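You operate a simulated robot arm through the tools that you are given. There is no shell and no other tool. Be economical: measure what you need, move in short steps, check, and stop when the job is done.

You are at the controls of a simulated two-armed robot. One attempt, no reset.

## Task
Open the right cupboard door, fetch the black bobbin and set it on the middle shelf of the cream cupboard and shut the door again. Then open the left cupboard door, take the white cloth from the middle shelf of the cream cupboard and leave it in the inside of the right blue tote, then shut the door. Keep to this order.

Only the result counts: the job must be done as asked and must still hold three seconds after the hand-in. Knocking over, shifting, dropping, spilling or breaking anything else fails it. Flat cloth is picked up by pressing the open fingertips on it (5 to 10 N) and closing them slowly along it; thin cloth reads only 2 to 8 mm in the jaws.

## Robot
Two 6-joint arms with two-finger parallel grippers on one trunk, on a base that drives. Base frame: it is fixed to the floor where the robot stands at the start and does not move with it; the origin is under the middle of the robot, x ahead of it, y to its left, z up. Readings come in mm, rad, newtons and seconds.
The left shoulder is at the start at [50, 170, 1310], the right one opposite. Each reaches about 1092 mm from its shoulder. Places, roughly: black bobbin [3000, 0, 750]; inside of the right blue tote (18x41 cm) [7980, 1920, 600]; left cupboard door [5600, 100, 1000]; middle shelf of the cream cupboard [5600, -200, 1000]; right cupboard door [5400, -100, 1000]; white cloth (11x7x3 cm) [5700, 0, 1000]. Payload 1.57 kg a hand.
The tool frame of a hand sits at the grasp point between the pads (the TCP): z along the fingers, y along the line on which they close. The tips reach 30 mm beyond it. The gripper opens to 80 mm. The fingers are 17 mm wide and 12 mm thick; the gripper's body (40 by 82 mm) begins 80 mm behind the TCP.
Orientation is that of the tool frame in the base frame, as a unit quaternion [w, x, y, z]. With the fingers straight down and closing along the base's y, the tool's x points along the base's -x, its y along +y and its z along -z.

## Interface
- The arms move only by the tool arm_command. It takes "left_motion", "right_motion" or both (then of equal length, played together; a hand with none holds still); each is a list of rows, each a list of 7 numbers: the shift along the base's x, y, z in mm, then the turn, a rotation vector about the base's x, y, z in rad, then the gripper command, from -1 (shut) to 1 (fully open), values between in proportion. In form: [[x, y, z, ax, ay, az, grip], ...]. A call has 1 to 8 rows; each row shifts and turns the commanded pose from where the row before left it. Rows are played at 5 a second. More than 50 mm and 0.15 rad between two rows, or a gripper value outside its range, and nothing of the call is played. Where a pose cannot be reached the arm comes as near as it can. A force on the tool above 40 N (or 10 N above the force at the start of the call, whichever is more), or a blocked arm, ends the call early, and 0.2 s more pass. Each finger travels about 45 mm/s and halts on what it meets, pressing with about 33 N; the grip force reading is that of the motor and also rises with nothing between the fingers. The clock runs only during rows and for 0.2 s after the last one: add rows that do not move to give the fingers time. The reply holds the time, the measured pose of the TCP, the force on the tool along the base axes, the opening and the grip force, in the units named above and with some noise, with the torque about the TCP (base axes, N m) and any sound that the robot's microphone picked up.
- Cameras (640 x 400 px; columns grow to the right, rows downward): "scene" is now at [52.9, 8.5, 1915.1]; the picture's right is [0.07, -1.00, 0.00], its down [-0.42, -0.03, -0.91] and it looks along [0.90, 0.06, -0.42] (base axes); focal length 271 px, centre (320, 200). "left" rides on the left gripper at [72, 7, -122] in its tool frame; the picture's right is [-0.09, 1.00, 0.00], its down [-0.84, -0.08, -0.54] and it looks along [-0.54, -0.05, 0.84] (tool axes); focal length 238 px, centre (320, 200). "right" rides on the right gripper at [72, -7, -122] in its tool frame; the picture's right is [0.09, 1.00, 0.00], its down [-0.84, 0.08, -0.54] and it looks along [-0.54, 0.05, 0.84] (tool axes); focal length 238 px, centre (320, 200). There is no depth. A picture from a camera that has moved, and an enlarged one, comes with that camera's place and axes in the base frame and with its lens.
- get_image(camera): a new picture of that camera. The clock stands still meanwhile.
- raise_lower(by): slides the trunk up (or, below 0, down) by that many mm; the arms and the scene camera ride with it, the base frame stays. It gives what a move gives, with no picture.
- roll_base(legs): drives the robot by 1 to 6 legs, each [ahead, left, turn to the left] in mm, mm and rad, along the robot's own axes; the way and the turn of a leg run together, so that a leg with both is an arc; at most 1500 mm and 3.142 rad a leg. The arms and the cameras ride along, it lands a little off, and it stops where it bumps. It gives what a move gives.
- head_to(pan, tilt): turns the head with the scene camera to pan (to the left, within 1.501 rad either way) and tilt (down, from -0.506 to 1.204), counted from straight ahead of the robot. It gives what a move gives.
- enlarge(camera, box): a new picture of the part [left, top, right, bottom] of that camera's present view, enlarged. The clock stands still meanwhile.
- hand_in(): hands the job in; it is judged then, once.

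Go step by step. Nothing tells you exact positions but the pictures and the camera data: compare them with the known pose of the tool, close in by small moves and look again before you grip or let go. The budget is 165 turns and 122 pictures, counting those below and the enlarged ones. Unless the task says otherwise, let go and move clear before handing in.

The tools are called after "Call:" by a JSON object that holds its "fn" and its "kwargs". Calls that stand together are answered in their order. arm_command: Moves the arms, as the interface text tells. Its arguments: {"type":"object","properties":{"left_motion":{"type":"array"},"right_motion":{"type":"array"}},"required":[]} The other tools are called the same way: raise_lower (by) slides the trunk up or down; roll_base (legs) drives the base; head_to (pan, tilt) turns the head that bears the scene camera; get_image (camera) takes a picture; enlarge (camera, box) takes an enlarged picture of a part of a camera's view; hand_in () hands the job in.

At the start:

```text
time: 0.0
left_tcp_pos: [686.4, 318.7, 1199.9]
left_orientation: [0.0, 0.001, 1.0, 0.0]
left_contact_force: [-1.1, -0.1, 0.3]
left_ft_torque: [0.01, -0.01, -0.02]
left_finger_gap: 80.1
left_gripper_force: 0.0
right_tcp_pos: [654.3, -295.8, 1200.2]
right_orientation: [0.001, -0.001, 1.0, 0.0]
right_contact_force: [0.4, 0.6, -0.1]
right_ft_torque: [0.02, 0.02, 0.02]
right_finger_gap: 79.8
right_gripper_force: 0.1
trunk travel left (down, up): [-925.0, 45.0]
robot x, y, heading: [-4.2, -4.1, -0.003]
head pan, tilt: [0.072, 0.435]
```

scene: 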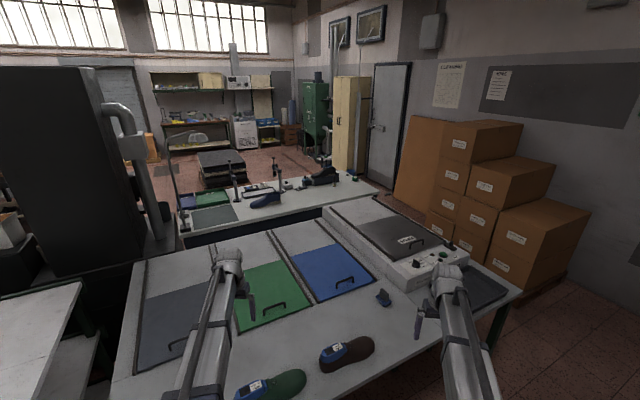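
right: 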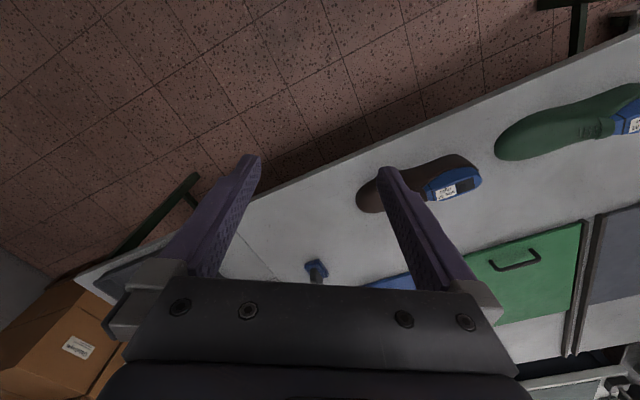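
left: 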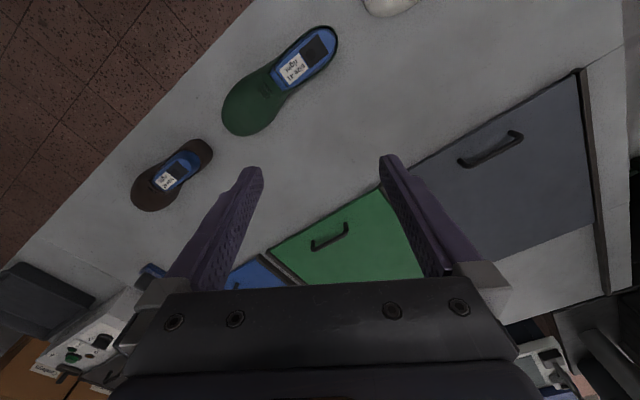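

I see a workbench in front, a second bench behind it (bobbin likely there), and the cream cupboard further back. I'll enlarge these areas to plan the drive.

Call:
{"fn": "enlarge", "kwargs": {"camera": "scene", "box": [160, 130, 400, 280]}}

Call:
{"fn": "enlarge", "kwargs": {"camera": "scene", "box": [280, 60, 440, 160]}}

```text
2.67 times, centred on (280, 205) of scene
camera zoom: at [52.9, 8.5, 1915.1], right [0.07, -1.0, 0.0], down [-0.42, -0.03, -0.91], along [0.9, 0.06, -0.42], focal length 723 px, centre (427, 187)
```

zoom: 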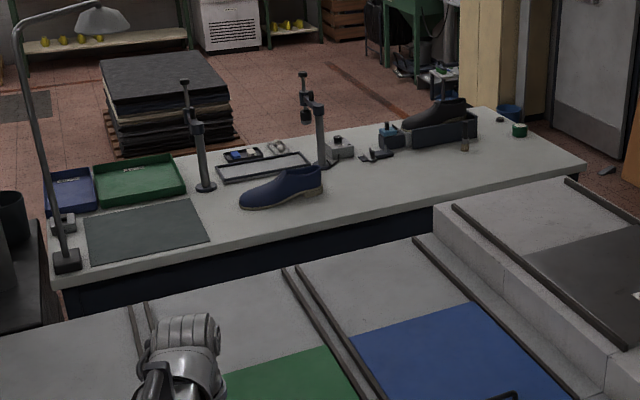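

```text
4.00 times, centred on (360, 110) of scene
camera zoom: at [52.9, 8.5, 1915.1], right [0.07, -1.0, 0.0], down [-0.42, -0.03, -0.91], along [0.9, 0.06, -0.42], focal length 1084 px, centre (160, 560)
```

zoom: 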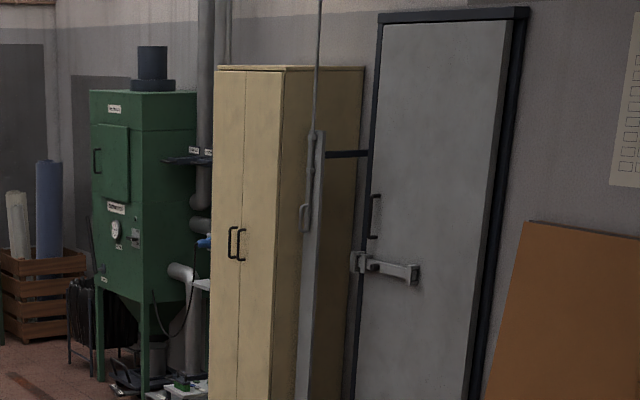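

The bobbin is probably the small dark item near the right end of the second bench; room is rotated about 35°. I'll look right for the corridor between benches and boxes, and left too.

Call:
{"fn": "head_to", "kwargs": {"pan": -0.8, "tilt": 0.5}}

Call:
{"fn": "get_image", "kwargs": {"camera": "scene"}}

```text
time: 1.2
left_tcp_pos: [686.4, 318.5, 1200.8]
left_orientation: [0.0, -0.001, 1.0, 0.0]
left_contact_force: [0.1, -0.2, -0.8]
left_ft_torque: [-0.01, 0.02, 0.02]
left_finger_gap: 80.1
left_gripper_force: 0.0
right_tcp_pos: [652.8, -295.2, 1200.2]
right_orientation: [0.0, 0.0, 1.0, 0.001]
right_contact_force: [0.6, 0.3, 0.0]
right_ft_torque: [-0.02, 0.03, -0.03]
right_finger_gap: 80.2
right_gripper_force: 0.0
trunk travel left (down, up): [-925.0, 45.0]
robot x, y, heading: [1.6, 0.2, -0.0]
head pan, tilt: [-0.799, 0.499]
```

```text
116 pictures are left
camera scene: at [24.5, -63.3, 1909.2], right [-0.72, -0.7, 0.0], down [-0.33, 0.34, -0.88], along [0.61, -0.63, -0.48], focal length 271 px, centre (320, 200)
```

scene: 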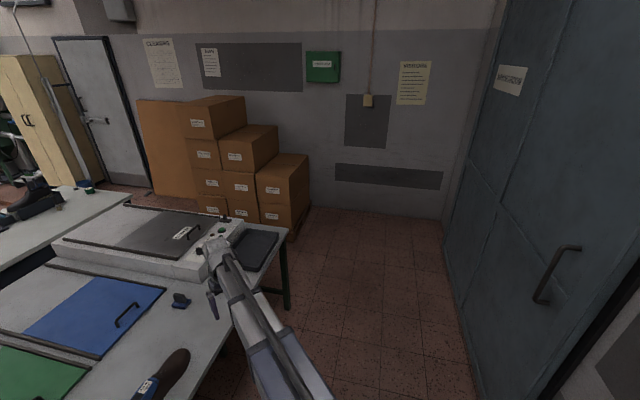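

The room is rotated about +31°. I'll turn to align with it and slide right toward the ~0.9 m corridor between table and boxes.

Call:
{"fn": "roll_base", "kwargs": {"legs": [[0, 0, 0.541], [0, -1400, 0]]}}

Call:
{"fn": "head_to", "kwargs": {"pan": -0.2, "tilt": 0.7}}

Call:
{"fn": "get_image", "kwargs": {"camera": "scene"}}

```text
time: 9.7
left_tcp_pos: [1146.4, -596.0, 1199.4]
left_orientation: [0.0, -0.258, 0.966, 0.0]
left_contact_force: [0.1, 0.8, 0.0]
left_ft_torque: [-0.02, -0.03, 0.02]
left_finger_gap: 79.9
left_gripper_force: 0.1
right_tcp_pos: [1423.9, -1143.8, 1198.5]
right_orientation: [0.001, -0.257, 0.967, 0.0]
right_contact_force: [0.2, -0.4, -0.5]
right_ft_torque: [-0.01, -0.01, 0.0]
right_finger_gap: 80.0
right_gripper_force: 0.1
trunk travel left (down, up): [-925.0, 45.0]
robot x, y, heading: [708.2, -1218.7, 0.517]
head pan, tilt: [-0.799, 0.499]
```

```text
time: 10.7
left_tcp_pos: [1146.3, -595.4, 1200.3]
left_orientation: [0.0, -0.257, 0.966, 0.0]
left_contact_force: [0.3, -0.4, 0.1]
left_ft_torque: [0.01, -0.01, -0.01]
left_finger_gap: 80.2
left_gripper_force: 0.2
right_tcp_pos: [1423.4, -1143.6, 1199.7]
right_orientation: [0.001, -0.257, 0.966, 0.001]
right_contact_force: [0.4, -0.2, 0.0]
right_ft_torque: [0.01, -0.01, 0.02]
right_finger_gap: 79.8
right_gripper_force: 0.0
trunk travel left (down, up): [-925.0, 45.0]
robot x, y, heading: [710.2, -1211.1, 0.517]
head pan, tilt: [-0.201, 0.7]
```

```text
115 pictures are left
camera scene: at [756.2, -1204.2, 1891.5], right [0.31, -0.95, 0.0], down [-0.61, -0.2, -0.77], along [0.73, 0.24, -0.64], focal length 271 px, centre (320, 200)
```

scene: 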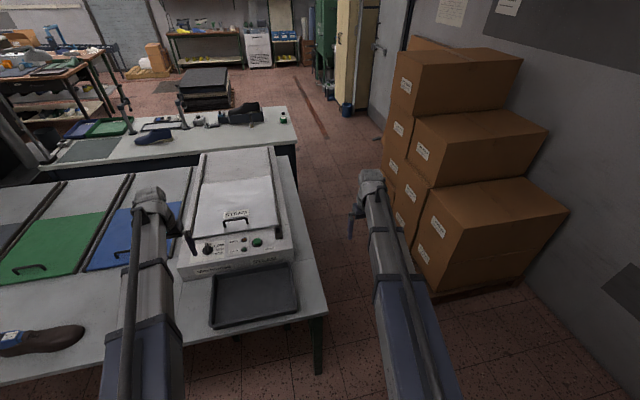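

The corridor is clear, about 0.9 m wide. I'll strafe to its middle and drive forward a bit.

Call:
{"fn": "roll_base", "kwargs": {"legs": [[0, -650, 0.015], [700, 0, 0]]}}

Call:
{"fn": "get_image", "kwargs": {"camera": "scene"}}

```text
time: 17.7
left_tcp_pos: [2049.7, -777.8, 1200.2]
left_orientation: [0.0, -0.272, 0.962, 0.0]
left_contact_force: [-0.4, -0.3, 0.7]
left_ft_torque: [-0.02, 0.03, 0.0]
left_finger_gap: 80.2
left_gripper_force: 0.1
right_tcp_pos: [2343.4, -1317.2, 1199.1]
right_orientation: [0.0, -0.272, 0.962, 0.0]
right_contact_force: [-0.3, 0.6, -0.4]
right_ft_torque: [-0.04, 0.02, 0.01]
right_finger_gap: 80.0
right_gripper_force: 0.1
trunk travel left (down, up): [-925.0, 45.0]
robot x, y, heading: [1633.5, -1406.9, 0.548]
head pan, tilt: [-0.201, 0.7]
```

```text
114 pictures are left
camera scene: at [1679.7, -1399.0, 1891.4], right [0.34, -0.94, 0.0], down [-0.61, -0.22, -0.76], along [0.72, 0.26, -0.64], focal length 271 px, centre (320, 200)
```

scene: 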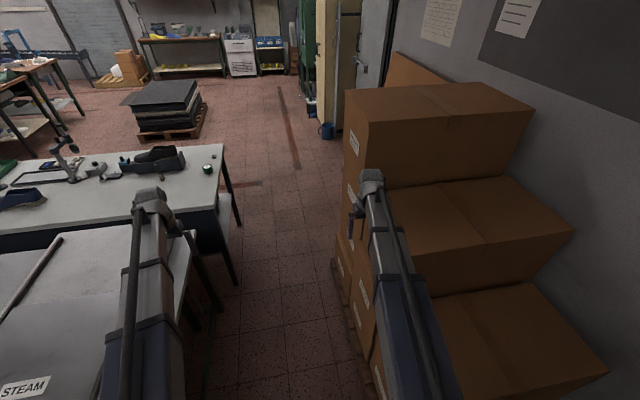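

The corridor stays wide enough, but I'll pull the right hand inward before going past the box stack.

Call:
{"fn": "arm_command", "kwargs": {"right_motion": [[-25, 42, 0, 0, 0, 0, 1], [-25, 42, 0, 0, 0, 0, 1], [-25, 42, 0, 0, 0, 0, 1]]}}

Call:
{"fn": "roll_base", "kwargs": {"legs": [[550, 30, -0.005]]}}

Call:
{"fn": "head_to", "kwargs": {"pan": 0.5, "tilt": 0.75}}

Call:
{"fn": "get_image", "kwargs": {"camera": "scene"}}

```text
time: 18.5
left_tcp_pos: [2049.4, -777.2, 1200.5]
left_orientation: [0.0, -0.272, 0.962, 0.0]
left_contact_force: [-1.2, -0.7, -0.7]
left_ft_torque: [0.0, 0.01, -0.03]
left_finger_gap: 80.0
left_gripper_force: 0.1
right_tcp_pos: [2268.8, -1190.7, 1200.8]
right_orientation: [0.0, -0.272, 0.962, -0.001]
right_contact_force: [-0.6, -0.1, -0.4]
right_ft_torque: [0.0, -0.02, 0.03]
right_finger_gap: 80.0
right_gripper_force: 0.1
trunk travel left (down, up): [-925.0, 45.0]
robot x, y, heading: [1632.5, -1410.5, 0.552]
head pan, tilt: [-0.201, 0.7]
```

```text
time: 21.6
left_tcp_pos: [2497.0, -471.4, 1200.5]
left_orientation: [0.0, -0.271, 0.963, 0.0]
left_contact_force: [0.1, -1.0, -0.3]
left_ft_torque: [0.0, 0.02, 0.01]
left_finger_gap: 80.0
left_gripper_force: 0.0
right_tcp_pos: [2714.7, -886.3, 1199.0]
right_orientation: [0.0, -0.272, 0.962, 0.0]
right_contact_force: [0.3, 0.1, -0.3]
right_ft_torque: [-0.01, -0.01, 0.01]
right_finger_gap: 79.9
right_gripper_force: 0.1
trunk travel left (down, up): [-925.0, 45.0]
robot x, y, heading: [2077.4, -1101.0, 0.546]
head pan, tilt: [-0.201, 0.7]
```

```text
time: 22.7
left_tcp_pos: [2496.1, -472.9, 1200.2]
left_orientation: [0.0, -0.27, 0.963, 0.0]
left_contact_force: [-0.8, 0.2, 0.6]
left_ft_torque: [0.01, 0.0, 0.0]
left_finger_gap: 80.1
left_gripper_force: 0.0
right_tcp_pos: [2713.9, -886.6, 1199.1]
right_orientation: [0.0, -0.27, 0.963, 0.0]
right_contact_force: [0.2, -0.8, 0.5]
right_ft_torque: [0.01, -0.01, 0.0]
right_finger_gap: 80.1
right_gripper_force: 0.1
trunk travel left (down, up): [-925.0, 45.0]
robot x, y, heading: [2079.7, -1103.1, 0.547]
head pan, tilt: [0.499, 0.75]
```

```text
113 pictures are left
camera scene: at [2085.6, -1049.2, 1887.2], right [0.87, -0.5, 0.0], down [-0.34, -0.59, -0.73], along [0.37, 0.63, -0.68], focal length 271 px, centre (320, 200)
```

scene: 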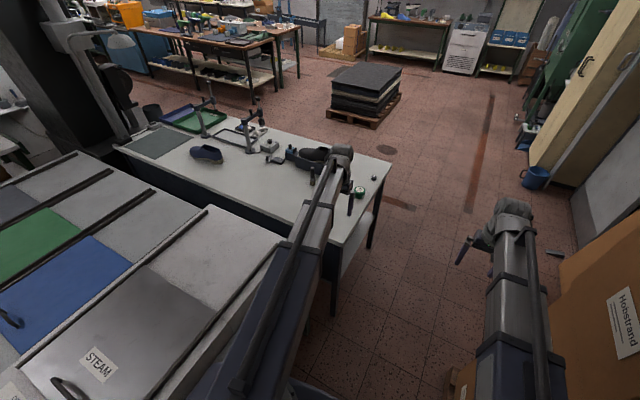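

Call:
{"fn": "enlarge", "kwargs": {"camera": "scene", "box": [260, 135, 400, 223]}}

Call:
{"fn": "get_image", "kwargs": {"camera": "left"}}

```text
4.55 times, centred on (330, 179) of scene
camera zoom: at [2085.6, -1049.2, 1887.2], right [0.87, -0.5, 0.0], down [-0.34, -0.59, -0.73], along [0.37, 0.63, -0.68], focal length 1232 px, centre (274, 296)
```

zoom: 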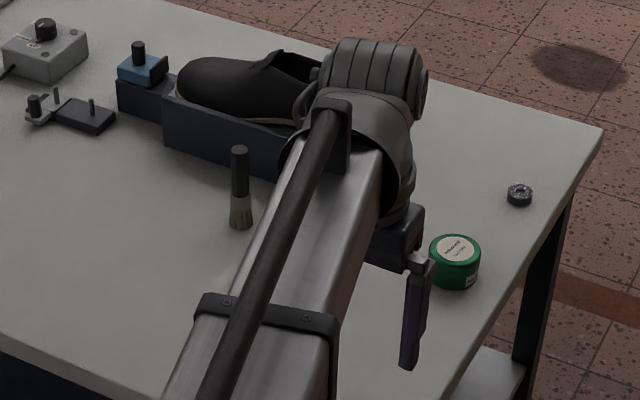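

```text
111 pictures are left
camera left: at [2433.2, -504.1, 1322.3], right [-0.44, 0.9, 0.0], down [0.75, 0.37, 0.54], along [0.49, 0.24, -0.84], focal length 238 px, centre (320, 200)
```

left: 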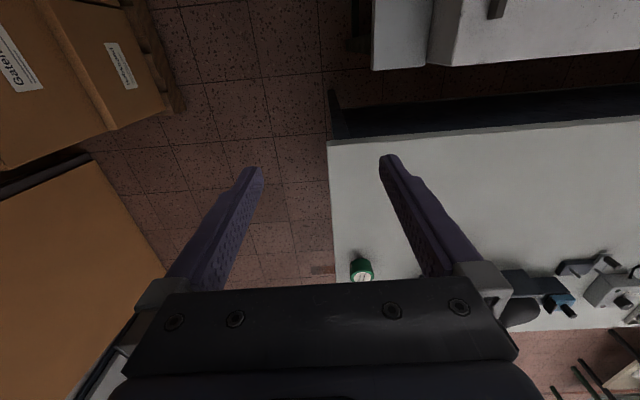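

The bobbin is the small black spool near the back right corner of the bench, at about [3069, -53, 820]. I'll drive forward alongside the bench end, a bit to the right for clearance.

Call:
{"fn": "roll_base", "kwargs": {"legs": [[250, -65, 0], [600, 0, 0]]}}

Call:
{"fn": "head_to", "kwargs": {"pan": 0.6, "tilt": 1.0}}

Call:
{"fn": "get_image", "kwargs": {"camera": "scene"}}

Call:
{"fn": "get_image", "kwargs": {"camera": "left"}}

```text
time: 27.6
left_tcp_pos: [3248.5, -75.2, 1199.1]
left_orientation: [0.0, -0.277, 0.961, 0.0]
left_contact_force: [0.6, 0.1, 0.4]
left_ft_torque: [-0.02, 0.02, -0.01]
left_finger_gap: 80.1
left_gripper_force: 0.0
right_tcp_pos: [3471.9, -486.5, 1199.7]
right_orientation: [0.0, -0.277, 0.961, -0.001]
right_contact_force: [-0.1, -0.6, 0.6]
right_ft_torque: [-0.03, 0.05, -0.01]
right_finger_gap: 80.2
right_gripper_force: 0.1
trunk travel left (down, up): [-925.0, 45.0]
robot x, y, heading: [2836.4, -711.8, 0.562]
head pan, tilt: [0.499, 0.75]
```

```text
time: 28.3
left_tcp_pos: [3248.4, -74.1, 1199.4]
left_orientation: [0.0, -0.277, 0.961, -0.001]
left_contact_force: [-0.2, -0.1, -1.0]
left_ft_torque: [-0.03, -0.02, -0.03]
left_finger_gap: 80.1
left_gripper_force: 0.0
right_tcp_pos: [3469.8, -486.6, 1199.6]
right_orientation: [0.0, -0.277, 0.961, 0.0]
right_contact_force: [-0.3, -0.1, -0.2]
right_ft_torque: [0.02, 0.03, -0.04]
right_finger_gap: 80.2
right_gripper_force: 0.1
trunk travel left (down, up): [-925.0, 45.0]
robot x, y, heading: [2837.3, -710.6, 0.56]
head pan, tilt: [0.6, 1.0]
```

```text
110 pictures are left
camera scene: at [2831.3, -665.0, 1868.1], right [0.92, -0.4, 0.0], down [-0.34, -0.77, -0.54], along [0.22, 0.5, -0.84], focal length 271 px, centre (320, 200)
```

scene: 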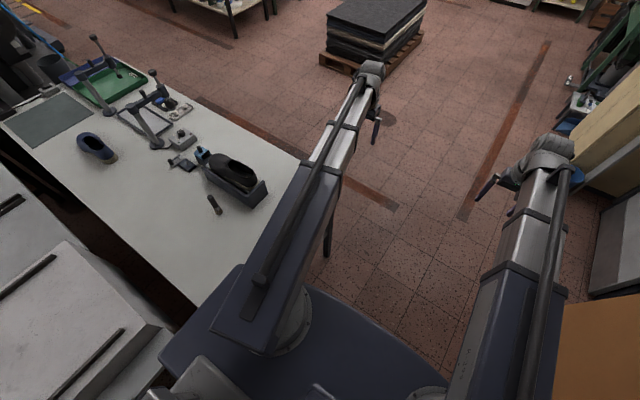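

```text
109 pictures are left
camera left: at [3185.5, -107.4, 1322.5], right [-0.45, 0.89, 0.0], down [0.75, 0.38, 0.54], along [0.48, 0.24, -0.84], focal length 238 px, centre (320, 200)
```

left: 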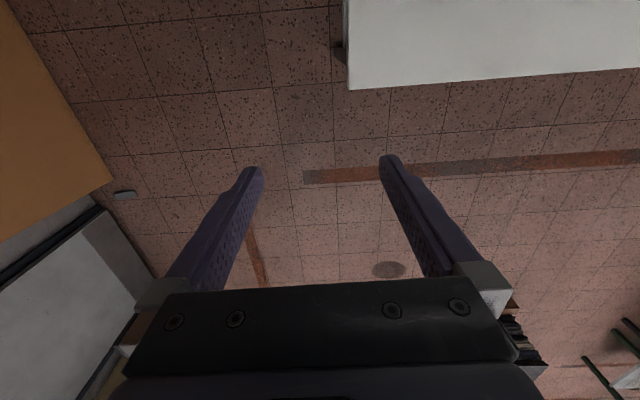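

The bobbin is hidden behind the left arm now; I'll draw the left hand back and left so its camera views the bench corner.

Call:
{"fn": "arm_command", "kwargs": {"left_motion": [[-46, -2, 0, 0, 0, 0, 1], [-46, -2, 0, 0, 0, 0, 1], [-46, -2, 0, 0, 0, 0, 1], [-46, -2, 0, 0, 0, 0, 1], [-46, -2, 0, 0, 0, 0, 1], [-40, -20, 0, 0, 0, 0, 1]]}}

Call:
{"fn": "get_image", "kwargs": {"camera": "left"}}

Call:
{"fn": "get_image", "kwargs": {"camera": "scene"}}

```text
time: 29.7
left_tcp_pos: [2976.1, -106.6, 1200.6]
left_orientation: [0.0, -0.276, 0.961, 0.0]
left_contact_force: [0.3, -1.3, 0.3]
left_ft_torque: [-0.01, 0.01, -0.02]
left_finger_gap: 80.0
left_gripper_force: 0.1
right_tcp_pos: [3470.5, -487.5, 1200.2]
right_orientation: [0.0, -0.277, 0.961, -0.001]
right_contact_force: [0.5, 0.3, 0.2]
right_ft_torque: [-0.01, 0.02, 0.01]
right_finger_gap: 79.7
right_gripper_force: 0.0
trunk travel left (down, up): [-925.0, 45.0]
robot x, y, heading: [2835.9, -704.5, 0.562]
head pan, tilt: [0.6, 1.0]
```

```text
108 pictures are left
camera left: at [2912.3, -138.2, 1322.8], right [-0.45, 0.89, 0.0], down [0.75, 0.38, 0.54], along [0.48, 0.24, -0.84], focal length 238 px, centre (320, 200)
```

left: 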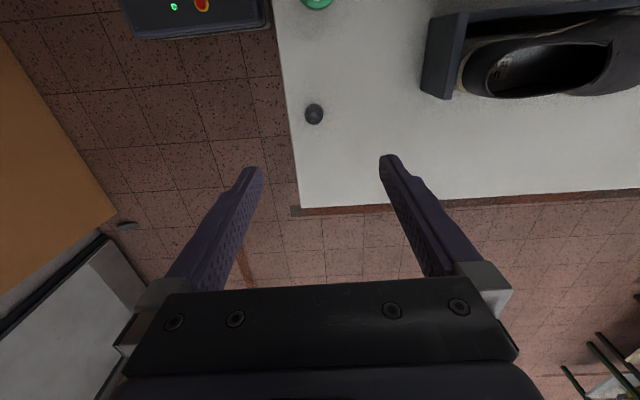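

```text
107 pictures are left
camera scene: at [2830.5, -665.9, 1868.1], right [0.92, -0.4, 0.0], down [-0.34, -0.77, -0.54], along [0.22, 0.5, -0.84], focal length 271 px, centre (320, 200)
```

scene: 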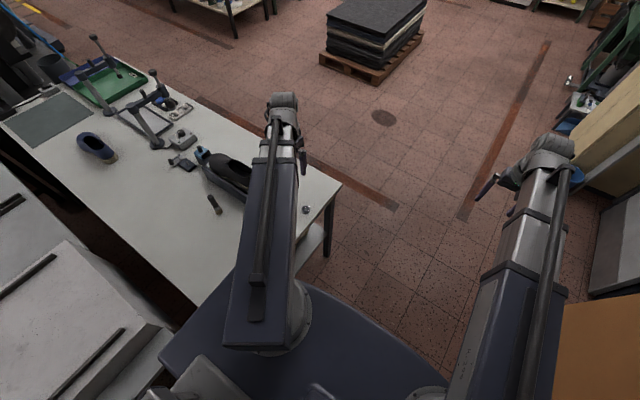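

The bobbin is located near [3020, -95, ~825]. To keep the asked order, I'll first go and open the right cupboard door; now looking at the cupboard.

Call:
{"fn": "head_to", "kwargs": {"pan": -0.1, "tilt": 0.35}}

Call:
{"fn": "get_image", "kwargs": {"camera": "scene"}}

```text
time: 30.8
left_tcp_pos: [2976.8, -104.6, 1199.7]
left_orientation: [0.0, -0.276, 0.961, 0.0]
left_contact_force: [0.0, 0.9, -0.4]
left_ft_torque: [-0.02, -0.02, -0.03]
left_finger_gap: 79.9
left_gripper_force: 0.0
right_tcp_pos: [3471.3, -485.9, 1199.4]
right_orientation: [0.0, -0.277, 0.961, -0.001]
right_contact_force: [-0.5, 0.0, 0.4]
right_ft_torque: [-0.02, 0.02, 0.0]
right_finger_gap: 80.2
right_gripper_force: 0.0
trunk travel left (down, up): [-925.0, 45.0]
robot x, y, heading: [2832.7, -707.6, 0.563]
head pan, tilt: [-0.099, 0.351]
```

```text
106 pictures are left
camera scene: at [2887.2, -687.2, 1922.8], right [0.44, -0.9, 0.0], down [-0.31, -0.15, -0.94], along [0.84, 0.42, -0.34], focal length 271 px, centre (320, 200)
```

scene: 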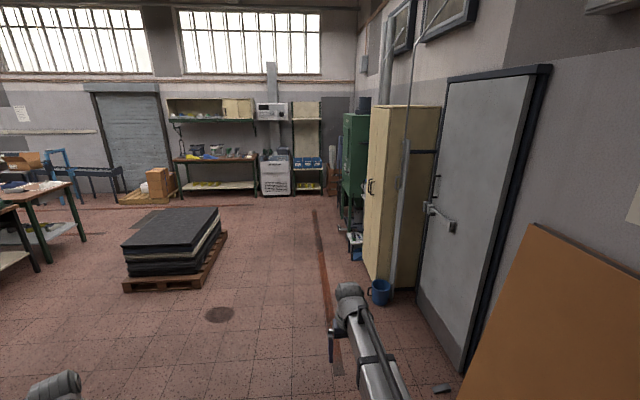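

Call:
{"fn": "enlarge", "kwargs": {"camera": "scene", "box": [330, 80, 490, 310]}}

```text
1.74 times, centred on (410, 195) of scene
camera zoom: at [2887.2, -687.2, 1922.8], right [0.44, -0.9, 0.0], down [-0.31, -0.15, -0.94], along [0.84, 0.42, -0.34], focal length 471 px, centre (164, 209)
```

zoom: 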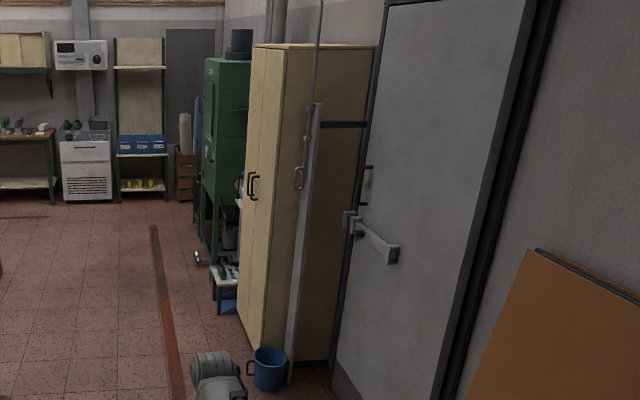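

The cupboard front runs from about (5463,-112) to (5783,141), facing toward e2, with handles at about z 1060 near (5620,40). I'll drive along the wall to in front of it and turn right to face it.

Call:
{"fn": "roll_base", "kwargs": {"legs": [[1300, 0, -0.02], [1300, 60, 0]]}}

Call:
{"fn": "roll_base", "kwargs": {"legs": [[0, 0, -1.57]]}}

Call:
{"fn": "head_to", "kwargs": {"pan": 0, "tilt": 0.6}}

Call:
{"fn": "get_image", "kwargs": {"camera": "scene"}}

```text
time: 43.6
left_tcp_pos: [5194.5, 1312.3, 1199.5]
left_orientation: [0.0, -0.266, 0.964, 0.0]
left_contact_force: [0.1, -0.5, 0.6]
left_ft_torque: [-0.04, -0.03, 0.0]
left_finger_gap: 79.7
left_gripper_force: 0.0
right_tcp_pos: [5678.7, 918.7, 1200.2]
right_orientation: [0.0, -0.264, 0.965, 0.0]
right_contact_force: [-0.5, 0.8, -0.3]
right_ft_torque: [-0.01, 0.01, -0.03]
right_finger_gap: 79.9
right_gripper_force: 0.0
trunk travel left (down, up): [-925.0, 45.0]
robot x, y, heading: [5042.4, 706.9, 0.538]
head pan, tilt: [-0.099, 0.351]
```

```text
time: 47.9
left_tcp_pos: [5634.3, 531.7, 1200.0]
left_orientation: [-0.001, 0.513, 0.858, 0.0]
left_contact_force: [0.0, -0.5, -0.3]
left_ft_torque: [0.01, 0.0, 0.0]
left_finger_gap: 79.9
left_gripper_force: 0.1
right_tcp_pos: [5220.1, 61.4, 1198.9]
right_orientation: [0.001, 0.512, 0.859, 0.001]
right_contact_force: [0.5, -0.2, -0.4]
right_ft_torque: [-0.02, -0.01, -0.02]
right_finger_gap: 79.9
right_gripper_force: 0.0
trunk travel left (down, up): [-925.0, 45.0]
robot x, y, heading: [5040.1, 709.5, -1.077]
head pan, tilt: [-0.099, 0.351]
```

```text
time: 48.7
left_tcp_pos: [5634.3, 530.5, 1199.6]
left_orientation: [0.0, 0.513, 0.858, 0.0]
left_contact_force: [0.1, 0.1, -0.5]
left_ft_torque: [0.0, -0.01, 0.02]
left_finger_gap: 79.9
left_gripper_force: 0.1
right_tcp_pos: [5220.2, 61.4, 1200.2]
right_orientation: [0.0, 0.514, 0.858, 0.0]
right_contact_force: [-0.7, 0.4, -0.2]
right_ft_torque: [0.01, 0.01, -0.01]
right_finger_gap: 79.8
right_gripper_force: 0.1
trunk travel left (down, up): [-925.0, 45.0]
robot x, y, heading: [5039.2, 710.7, -1.079]
head pan, tilt: [0.0, 0.6]
```

```text
104 pictures are left
camera scene: at [5063.6, 669.7, 1900.1], right [-0.88, -0.47, 0.0], down [-0.27, 0.5, -0.83], along [0.39, -0.73, -0.56], focal length 271 px, centre (320, 200)
```

scene: 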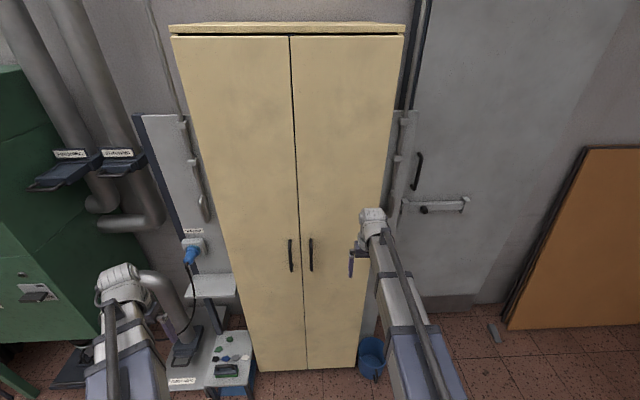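

The front face is square to me: front plane about 890 mm ahead, right handle at about [5475, -22, 1075]. I'll pitch the right hand forward to point at it.

Call:
{"fn": "arm_command", "kwargs": {"right_motion": [[16, 0, -11, -0.126, -0.0676, 0, 1], [16, 0, -11, -0.126, -0.0676, 0, 1], [16, 0, -11, -0.126, -0.0676, 0, 1], [16, 0, -11, -0.126, -0.0676, 0, 1], [16, 0, -11, -0.126, -0.0676, 0, 1], [16, 0, -11, -0.126, -0.0676, 0, 1], [16, 0, -11, -0.126, -0.0676, 0, 1], [16, 0, -11, -0.126, -0.0676, 0, 1]]}}

Call:
{"fn": "arm_command", "kwargs": {"right_motion": [[16, 0, -11, -0.126, -0.0676, 0, 1], [16, 0, -11, -0.126, -0.0676, 0, 1], [16, 0, -11, -0.122, -0.065, 0, 1], [16, 0, -4, 0, 0, 0, 1], [16, 0, 0, 0, 0, 0, 1]]}}

Call:
{"fn": "get_image", "kwargs": {"camera": "scene"}}

Call:
{"fn": "get_image", "kwargs": {"camera": "right"}}

```text
time: 50.5
left_tcp_pos: [5634.0, 531.5, 1199.7]
left_orientation: [0.0, 0.512, 0.859, 0.001]
left_contact_force: [0.2, 0.6, 0.2]
left_ft_torque: [0.02, 0.02, -0.01]
left_finger_gap: 79.9
left_gripper_force: 0.1
right_tcp_pos: [5348.5, 62.0, 1328.9]
right_orientation: [0.464, 0.432, 0.722, -0.278]
right_contact_force: [0.1, -0.2, 1.3]
right_ft_torque: [0.01, 0.0, 0.0]
right_finger_gap: 79.9
right_gripper_force: 0.1
right hand out of reach, approached as far as the arm can: row 1, 2, 3, 4, 5, 6, 7, 8
trunk travel left (down, up): [-925.0, 45.0]
robot x, y, heading: [5042.2, 709.9, -1.076]
head pan, tilt: [0.0, 0.6]
```

```text
time: 51.7
left_tcp_pos: [5634.9, 531.4, 1199.6]
left_orientation: [0.0, 0.513, 0.859, -0.001]
left_contact_force: [0.7, -0.2, -0.2]
left_ft_torque: [-0.02, 0.02, 0.0]
left_finger_gap: 80.2
left_gripper_force: 0.1
right_tcp_pos: [5428.0, 61.6, 1418.4]
right_orientation: [0.605, 0.363, 0.608, -0.364]
right_contact_force: [-0.5, -0.2, -0.9]
right_ft_torque: [-0.01, -0.02, -0.01]
right_finger_gap: 80.1
right_gripper_force: 0.1
right hand out of reach, approached as far as the arm can: row 1, 2, 3, 4
trunk travel left (down, up): [-925.0, 45.0]
robot x, y, heading: [5037.5, 709.0, -1.076]
head pan, tilt: [0.0, 0.6]
```

```text
103 pictures are left
camera scene: at [5064.0, 669.6, 1900.1], right [-0.88, -0.47, 0.0], down [-0.27, 0.5, -0.82], along [0.39, -0.73, -0.57], focal length 271 px, centre (320, 200)
```

scene: 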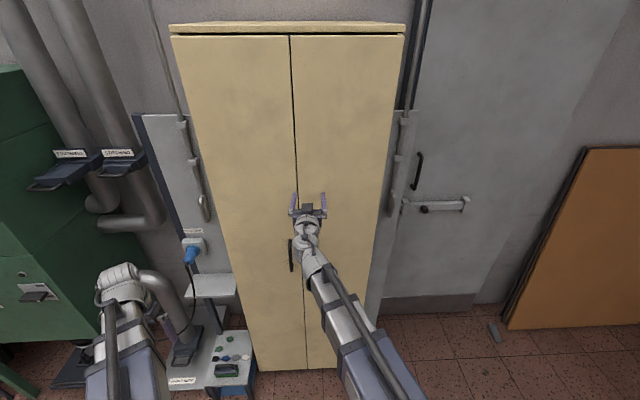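

```text
102 pictures are left
camera right: at [5365.9, 165.7, 1345.9], right [0.88, 0.47, -0.09], down [-0.19, 0.51, 0.84], along [0.44, -0.72, 0.54], focal length 238 px, centre (320, 200)
```

right: 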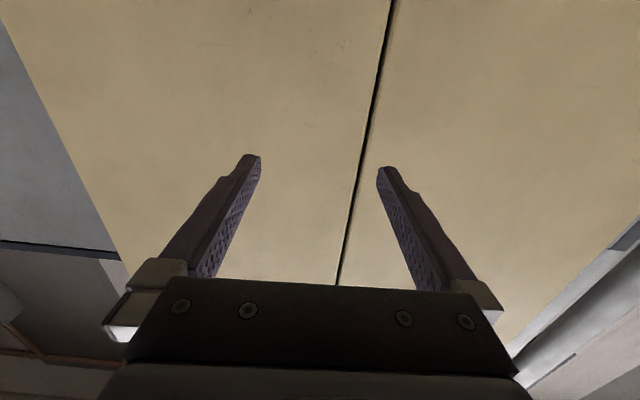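

The arm was limited while folded, but the last row was reported reachable. I'll send a still row to see where the hand settles.

Call:
{"fn": "arm_command", "kwargs": {"right_motion": [[0, 0, 0, 0, 0, 0, 1], [0, 0, 0, 0, 0, 0, 1]]}}

```text
time: 52.3
left_tcp_pos: [5634.3, 531.2, 1200.2]
left_orientation: [0.0, 0.512, 0.859, -0.001]
left_contact_force: [-0.6, -0.4, 0.6]
left_ft_torque: [0.0, -0.03, -0.01]
left_finger_gap: 80.2
left_gripper_force: 0.2
right_tcp_pos: [5428.6, 63.3, 1418.9]
right_orientation: [0.605, 0.363, 0.608, -0.363]
right_contact_force: [-0.7, -0.3, 0.2]
right_ft_torque: [0.0, -0.03, 0.0]
right_finger_gap: 80.0
right_gripper_force: 0.0
trunk travel left (down, up): [-925.0, 45.0]
robot x, y, heading: [5037.4, 709.0, -1.08]
head pan, tilt: [0.0, 0.6]
```

The hand holds at z 1419, so I'll lower the trunk by 343 mm to bring it to handle height.

Call:
{"fn": "raise_lower", "kwargs": {"by": -343}}

Call:
{"fn": "get_image", "kwargs": {"camera": "right"}}

Call:
{"fn": "get_image", "kwargs": {"camera": "scene"}}

```text
time: 55.6
left_tcp_pos: [5634.6, 530.8, 855.0]
left_orientation: [0.0, 0.513, 0.859, 0.0]
left_contact_force: [0.5, 0.2, 0.1]
left_ft_torque: [0.04, -0.02, 0.0]
left_finger_gap: 80.2
left_gripper_force: 0.1
right_tcp_pos: [5428.4, 62.4, 1077.6]
right_orientation: [0.605, 0.363, 0.608, -0.363]
right_contact_force: [0.3, 0.0, 0.1]
right_ft_torque: [0.01, 0.03, 0.0]
right_finger_gap: 79.8
right_gripper_force: 0.0
trunk travel left (down, up): [-582.0, 388.0]
robot x, y, heading: [5040.3, 710.8, -1.076]
head pan, tilt: [0.0, 0.6]
```

```text
101 pictures are left
camera right: at [5365.4, 166.0, 1003.0], right [0.88, 0.47, -0.09], down [-0.19, 0.51, 0.84], along [0.44, -0.72, 0.54], focal length 238 px, centre (320, 200)
```

right: 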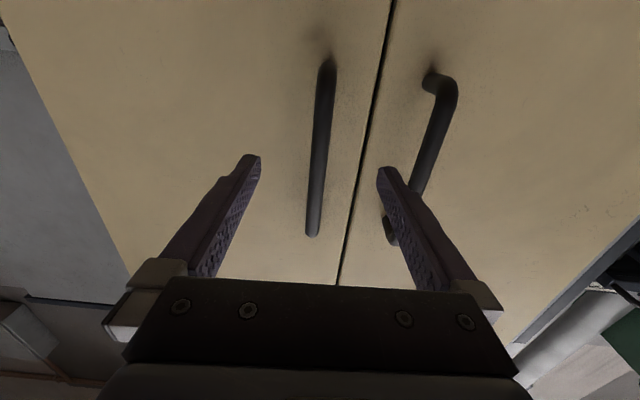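

```text
100 pictures are left
camera scene: at [5063.5, 669.7, 1557.1], right [-0.88, -0.47, 0.0], down [-0.27, 0.5, -0.83], along [0.39, -0.73, -0.56], focal length 271 px, centre (320, 200)
```

scene: 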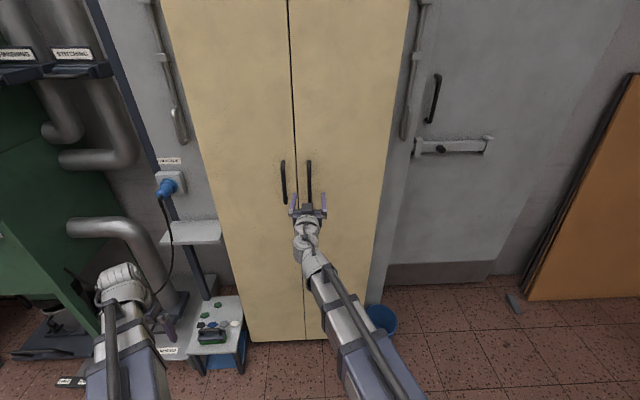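

The handle bar is centred between the fingers, ~94 mm ahead. I'll advance 82 mm and close on it.

Call:
{"fn": "arm_command", "kwargs": {"right_motion": [[13, -24, 6, 0, 0, 0, 1], [13, -24, 6, 0, 0, 0, 1], [13, -24, 6, 0, 0, 0, 1]]}}

Call:
{"fn": "get_image", "kwargs": {"camera": "right"}}

```text
time: 56.4
left_tcp_pos: [5633.3, 531.2, 857.3]
left_orientation: [0.0, 0.512, 0.859, 0.0]
left_contact_force: [0.0, 0.4, 0.7]
left_ft_torque: [0.0, 0.0, 0.02]
left_finger_gap: 80.1
left_gripper_force: 0.0
right_tcp_pos: [5460.8, 8.0, 1078.1]
right_orientation: [0.607, 0.36, 0.609, -0.362]
right_contact_force: [-3.1, 4.6, 1.5]
right_ft_torque: [0.02, -0.12, 0.23]
right_finger_gap: 79.5
right_gripper_force: 0.0
right hand out of reach, approached as far as the arm can: row 1, 2, 3
trunk travel left (down, up): [-582.0, 388.0]
robot x, y, heading: [5041.3, 709.7, -1.074]
head pan, tilt: [0.0, 0.6]
stopped in row 3 (right hand): the force on the tool passed its limit at 76 N (the readings are from after the stop); the commanded pose is now the measured one
```

```text
99 pictures are left
camera right: at [5397.0, 111.4, 1003.6], right [0.87, 0.48, -0.1], down [-0.19, 0.51, 0.84], along [0.45, -0.71, 0.54], focal length 238 px, centre (320, 200)
```

right: 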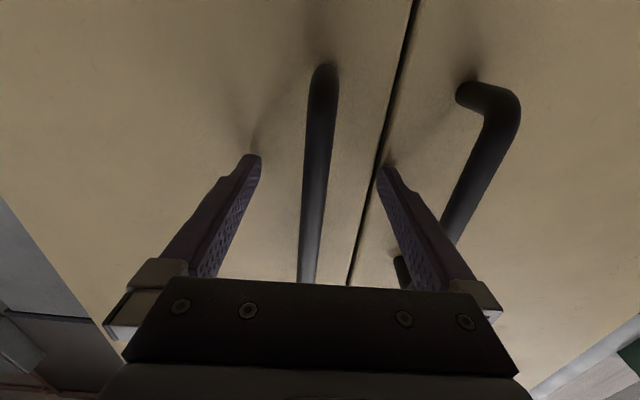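

Fingertips touch the door with the bar between them. I'll back off slightly and close on the bar.

Call:
{"fn": "arm_command", "kwargs": {"right_motion": [[-3, 5, 0, 0, 0, 0, 1], [0, 0, 0, 0, 0, 0, 0.2], [0, 0, 0, 0, 0, 0, -0.4], [0, 0, 0, 0, 0, 0, -1], [0, 0, 0, 0, 0, 0, -1], [0, 0, 0, 0, 0, 0, -1]]}}

Call:
{"fn": "get_image", "kwargs": {"camera": "right"}}

```text
time: 57.8
left_tcp_pos: [5632.2, 529.8, 857.5]
left_orientation: [0.0, 0.514, 0.858, 0.0]
left_contact_force: [0.1, 0.5, 0.1]
left_ft_torque: [0.02, 0.02, 0.0]
left_finger_gap: 79.9
left_gripper_force: 0.0
right_tcp_pos: [5456.8, 10.9, 1075.9]
right_orientation: [0.606, 0.363, 0.608, -0.364]
right_contact_force: [-10.1, -6.6, -0.4]
right_ft_torque: [0.04, -0.08, -0.06]
right_finger_gap: 13.8
right_gripper_force: 21.6
trunk travel left (down, up): [-582.0, 388.0]
robot x, y, heading: [5040.7, 711.7, -1.076]
head pan, tilt: [0.0, 0.6]
```

```text
98 pictures are left
camera right: at [5392.4, 114.0, 1003.0], right [0.88, 0.47, -0.09], down [-0.19, 0.51, 0.84], along [0.44, -0.72, 0.54], focal length 238 px, centre (320, 200)
```

right: 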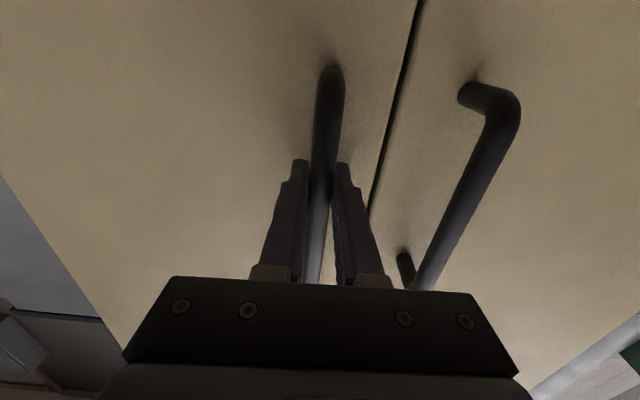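

The bar is gripped (13.8 mm). I'll pull the door along its arc about the right hinge, turning the hand with it.

Call:
{"fn": "arm_command", "kwargs": {"right_motion": [[-16.8, 19.3, 0, 0, 0, 0.1, -1], [-18.6, 17.6, 0, 0, 0, 0.1, -1], [-20.3, 15.7, 0, 0, 0, 0.1, -1], [-21.7, 13.5, 0, 0, 0, 0.1, -1]]}}

Call:
{"fn": "get_image", "kwargs": {"camera": "scene"}}

```text
time: 58.8
left_tcp_pos: [5632.7, 529.1, 857.5]
left_orientation: [0.0, 0.512, 0.859, 0.002]
left_contact_force: [-0.2, -0.3, 0.0]
left_ft_torque: [-0.01, -0.01, -0.02]
left_finger_gap: 80.3
left_gripper_force: 0.0
right_tcp_pos: [5374.1, 73.5, 1075.0]
right_orientation: [0.665, 0.238, 0.666, -0.238]
right_contact_force: [-17.2, -34.2, 16.1]
right_ft_torque: [-0.38, -0.27, 0.1]
right_finger_gap: 14.0
right_gripper_force: 30.3
trunk travel left (down, up): [-582.0, 388.0]
robot x, y, heading: [5039.6, 708.0, -1.078]
head pan, tilt: [0.0, 0.6]
```

```text
97 pictures are left
camera scene: at [5060.5, 666.6, 1557.3], right [-0.88, -0.47, 0.0], down [-0.27, 0.5, -0.82], along [0.39, -0.73, -0.57], focal length 271 px, centre (320, 200)
```

scene: 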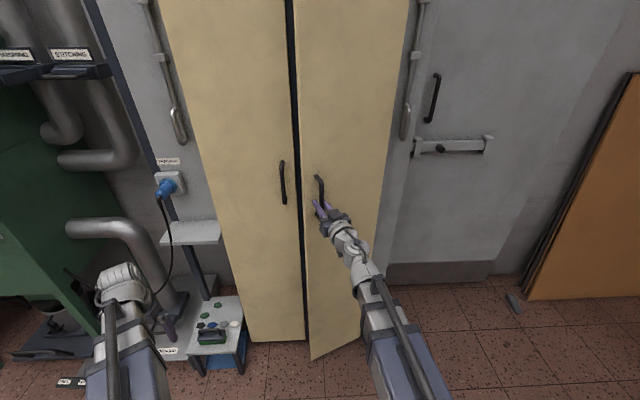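

The door follows, with some inward radial pull, so I'll shrink the arc slightly and continue.

Call:
{"fn": "arm_command", "kwargs": {"right_motion": [[-26, 6, 0, 0, 0, 0.1, -1], [-26, 4, 0, 0, 0, 0.1, -1], [-26, 3, 0, 0, 0, 0.1, -1], [-24.7, 2, 0, 0, 0, 0.1, -1]]}}

```text
time: 59.8
left_tcp_pos: [5634.8, 532.0, 856.6]
left_orientation: [0.0, 0.513, 0.858, 0.0]
left_contact_force: [0.3, -0.1, 0.0]
left_ft_torque: [-0.01, 0.02, 0.02]
left_finger_gap: 79.9
left_gripper_force: 0.0
right_tcp_pos: [5280.2, 99.2, 1075.7]
right_orientation: [0.7, 0.091, 0.702, -0.094]
right_contact_force: [1.5, 24.8, -16.9]
right_ft_torque: [0.08, -0.75, -0.09]
right_finger_gap: 13.7
right_gripper_force: 30.1
trunk travel left (down, up): [-582.0, 388.0]
robot x, y, heading: [5036.5, 711.5, -1.077]
head pan, tilt: [0.0, 0.6]
```

Continuing the arc, about 45° open so far.

Call:
{"fn": "arm_command", "kwargs": {"right_motion": [[-25, 6.3, 0, 0, 0, 0.1, -1], [-25.5, -1, 0, 0, 0, 0.1, -1], [-25.3, -3.7, 0, 0, 0, 0.1, -1], [-24.9, -6.2, 0, 0, 0, 0.1, -1]]}}

Call:
{"fn": "get_image", "kwargs": {"camera": "scene"}}

```text
time: 60.8
left_tcp_pos: [5634.2, 530.7, 856.6]
left_orientation: [0.0, 0.513, 0.859, 0.001]
left_contact_force: [-0.1, 0.0, 1.1]
left_ft_torque: [0.0, 0.0, 0.0]
left_finger_gap: 80.0
left_gripper_force: 0.0
right_tcp_pos: [5177.0, 85.7, 1075.7]
right_orientation: [0.705, -0.046, 0.706, 0.044]
right_contact_force: [-1.0, 1.4, -8.4]
right_ft_torque: [0.06, 0.27, -0.16]
right_finger_gap: 13.8
right_gripper_force: 30.6
trunk travel left (down, up): [-582.0, 388.0]
robot x, y, heading: [5040.0, 706.7, -1.079]
head pan, tilt: [0.0, 0.6]
```

```text
96 pictures are left
camera scene: at [5063.2, 669.0, 1557.1], right [-0.88, -0.47, 0.0], down [-0.27, 0.5, -0.82], along [0.39, -0.73, -0.57], focal length 271 px, centre (320, 200)
```

scene: 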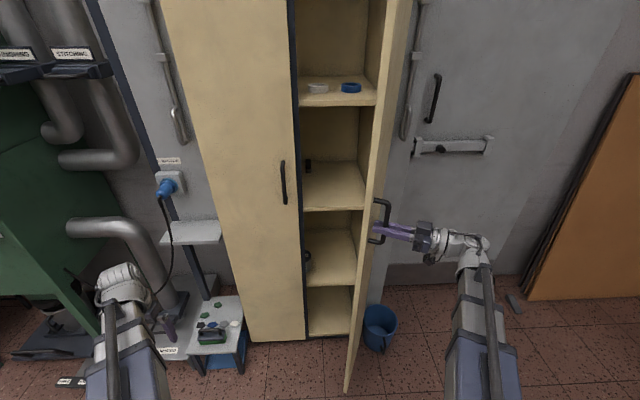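

The right door is open about 70°, showing shelves; the middle shelf is at z≈953. A bucket stands close to the door's right, so I'll stop here, release and back the hand away.

Call:
{"fn": "arm_command", "kwargs": {"right_motion": [[0, 0, 0, 0, 0, 0, 0.5], [0, 0, 0, 0, 0, 0, 0.5], [-30, 0, 0, 0, 0, 0, 0.5], [-40, 0, 0, 0, 0, 0, 0.5], [-40, 5, 0, 0, 0, 0, 0.5], [-20, 40, 0, 0, 0, 0, 0.5], [0, 45, 0, 0, 0, 0, 0.5]]}}

Call:
{"fn": "get_image", "kwargs": {"camera": "scene"}}

```text
time: 62.4
left_tcp_pos: [5634.0, 531.4, 857.1]
left_orientation: [0.0, 0.513, 0.858, 0.0]
left_contact_force: [0.2, 0.0, -0.1]
left_ft_torque: [-0.04, -0.01, -0.01]
left_finger_gap: 79.9
left_gripper_force: 0.1
right_tcp_pos: [5047.7, 176.9, 1076.7]
right_orientation: [0.705, -0.047, 0.707, 0.043]
right_contact_force: [0.5, 0.5, 0.4]
right_ft_torque: [0.02, 0.03, -0.01]
right_finger_gap: 59.9
right_gripper_force: 0.0
trunk travel left (down, up): [-582.0, 388.0]
robot x, y, heading: [5037.6, 707.4, -1.073]
head pan, tilt: [0.0, 0.6]
```

```text
95 pictures are left
camera scene: at [5063.6, 670.3, 1557.1], right [-0.88, -0.47, 0.0], down [-0.27, 0.5, -0.83], along [0.39, -0.73, -0.56], focal length 271 px, centre (320, 200)
```

scene: 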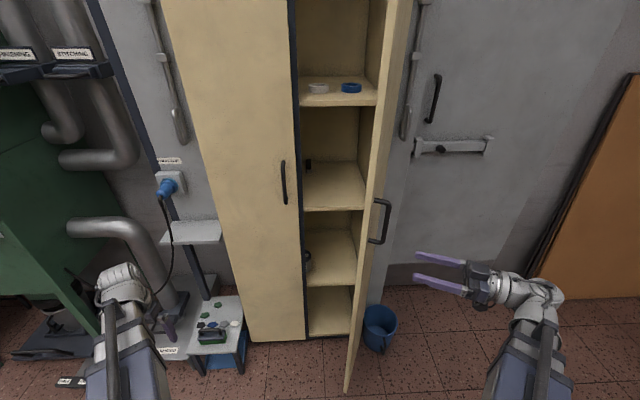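

The door stays open. Now to fetch the bobbin with the left hand: back off, slide toward the bench, turn round in free space, then look.

Call:
{"fn": "roll_base", "kwargs": {"legs": [[-150, 0, 0], [0, -930, 0], [300, 0, 0], [0, 0, 3.14]]}}

Call:
{"fn": "head_to", "kwargs": {"pan": 0.6, "tilt": 0.6}}

Call:
{"fn": "get_image", "kwargs": {"camera": "scene"}}

```text
time: 77.3
left_tcp_pos: [3680.8, 305.8, 857.0]
left_orientation: [0.0, 0.868, -0.497, 0.001]
left_contact_force: [0.2, -0.2, 1.5]
left_ft_torque: [0.0, 0.03, -0.04]
left_finger_gap: 80.1
left_gripper_force: 0.1
right_tcp_pos: [4254.8, 682.0, 1076.6]
right_orientation: [0.057, 0.706, 0.06, -0.704]
right_contact_force: [0.5, 0.5, -0.5]
right_ft_torque: [0.02, -0.02, 0.02]
right_finger_gap: 59.8
right_gripper_force: 0.1
trunk travel left (down, up): [-582.0, 388.0]
robot x, y, heading: [4282.0, 150.6, 2.102]
head pan, tilt: [0.0, 0.6]
```

```text
time: 78.3
left_tcp_pos: [3680.4, 306.9, 856.7]
left_orientation: [0.0, 0.868, -0.497, 0.0]
left_contact_force: [0.5, 0.0, -0.6]
left_ft_torque: [0.0, -0.02, -0.02]
left_finger_gap: 80.0
left_gripper_force: 0.0
right_tcp_pos: [4254.5, 683.5, 1075.9]
right_orientation: [0.057, 0.706, 0.06, -0.704]
right_contact_force: [0.7, -0.2, -0.3]
right_ft_torque: [-0.04, -0.01, 0.05]
right_finger_gap: 59.9
right_gripper_force: 0.1
trunk travel left (down, up): [-582.0, 388.0]
robot x, y, heading: [4280.1, 150.8, 2.102]
head pan, tilt: [0.6, 0.6]
```

```text
94 pictures are left
camera scene: at [4222.7, 154.5, 1557.1], right [0.43, 0.9, 0.0], down [0.51, -0.24, -0.83], along [-0.75, 0.35, -0.56], focal length 271 px, centre (320, 200)
```

scene: 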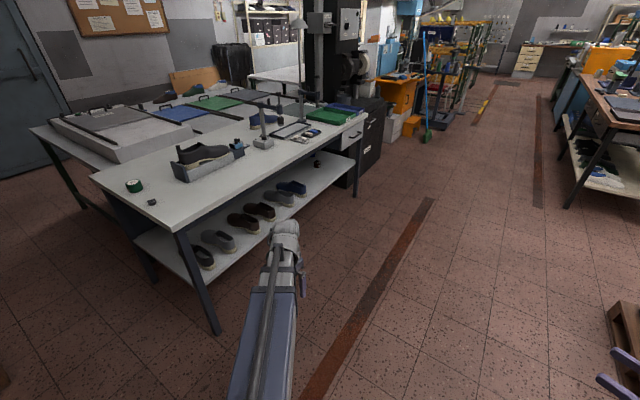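

The bobbin triangulates to about [3008, -101, 880], 51 mm in from the bench's right-end edge. I'll back off and slide left to face that end.

Call:
{"fn": "roll_base", "kwargs": {"legs": [[-290, 0, 0], [0, 650, 0]]}}

Call:
{"fn": "head_to", "kwargs": {"pan": 1.2, "tilt": 0.6}}

Call:
{"fn": "get_image", "kwargs": {"camera": "scene"}}

```text
time: 83.5
left_tcp_pos: [3265.6, -263.2, 855.6]
left_orientation: [0.0, 0.867, -0.499, 0.0]
left_contact_force: [-0.3, -0.1, 0.4]
left_ft_torque: [-0.01, -0.03, -0.01]
left_finger_gap: 79.8
left_gripper_force: 0.1
right_tcp_pos: [3840.5, 111.8, 1076.9]
right_orientation: [0.056, 0.706, 0.059, -0.704]
right_contact_force: [-0.2, 0.4, 0.3]
right_ft_torque: [0.06, -0.01, -0.01]
right_finger_gap: 60.2
right_gripper_force: 0.1
trunk travel left (down, up): [-582.0, 388.0]
robot x, y, heading: [3869.4, -423.3, 2.098]
head pan, tilt: [0.6, 0.6]
```

```text
time: 84.5
left_tcp_pos: [3265.7, -262.4, 855.8]
left_orientation: [0.0, 0.867, -0.499, 0.0]
left_contact_force: [0.2, 0.3, 0.2]
left_ft_torque: [-0.02, 0.01, -0.01]
left_finger_gap: 80.0
left_gripper_force: 0.0
right_tcp_pos: [3841.3, 111.9, 1076.3]
right_orientation: [0.055, 0.706, 0.059, -0.704]
right_contact_force: [0.2, 1.2, 0.9]
right_ft_torque: [0.02, 0.03, 0.02]
right_finger_gap: 60.1
right_gripper_force: 0.2
trunk travel left (down, up): [-582.0, 388.0]
robot x, y, heading: [3868.3, -421.1, 2.091]
head pan, tilt: [1.201, 0.6]
```

```text
93 pictures are left
camera scene: at [3799.9, -469.0, 1557.1], right [-0.15, 0.99, 0.0], down [0.56, 0.09, -0.83], along [-0.82, -0.13, -0.56], focal length 271 px, centre (320, 200)
```

scene: 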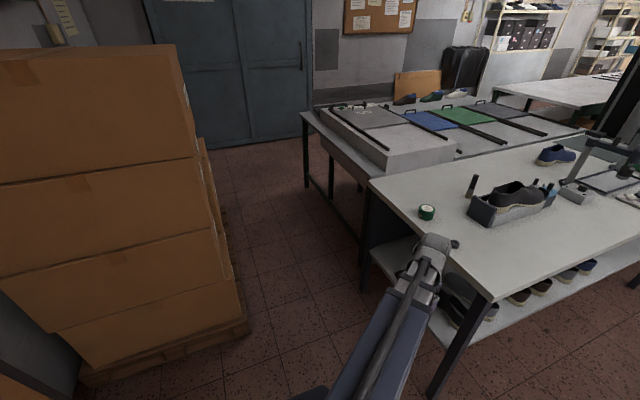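

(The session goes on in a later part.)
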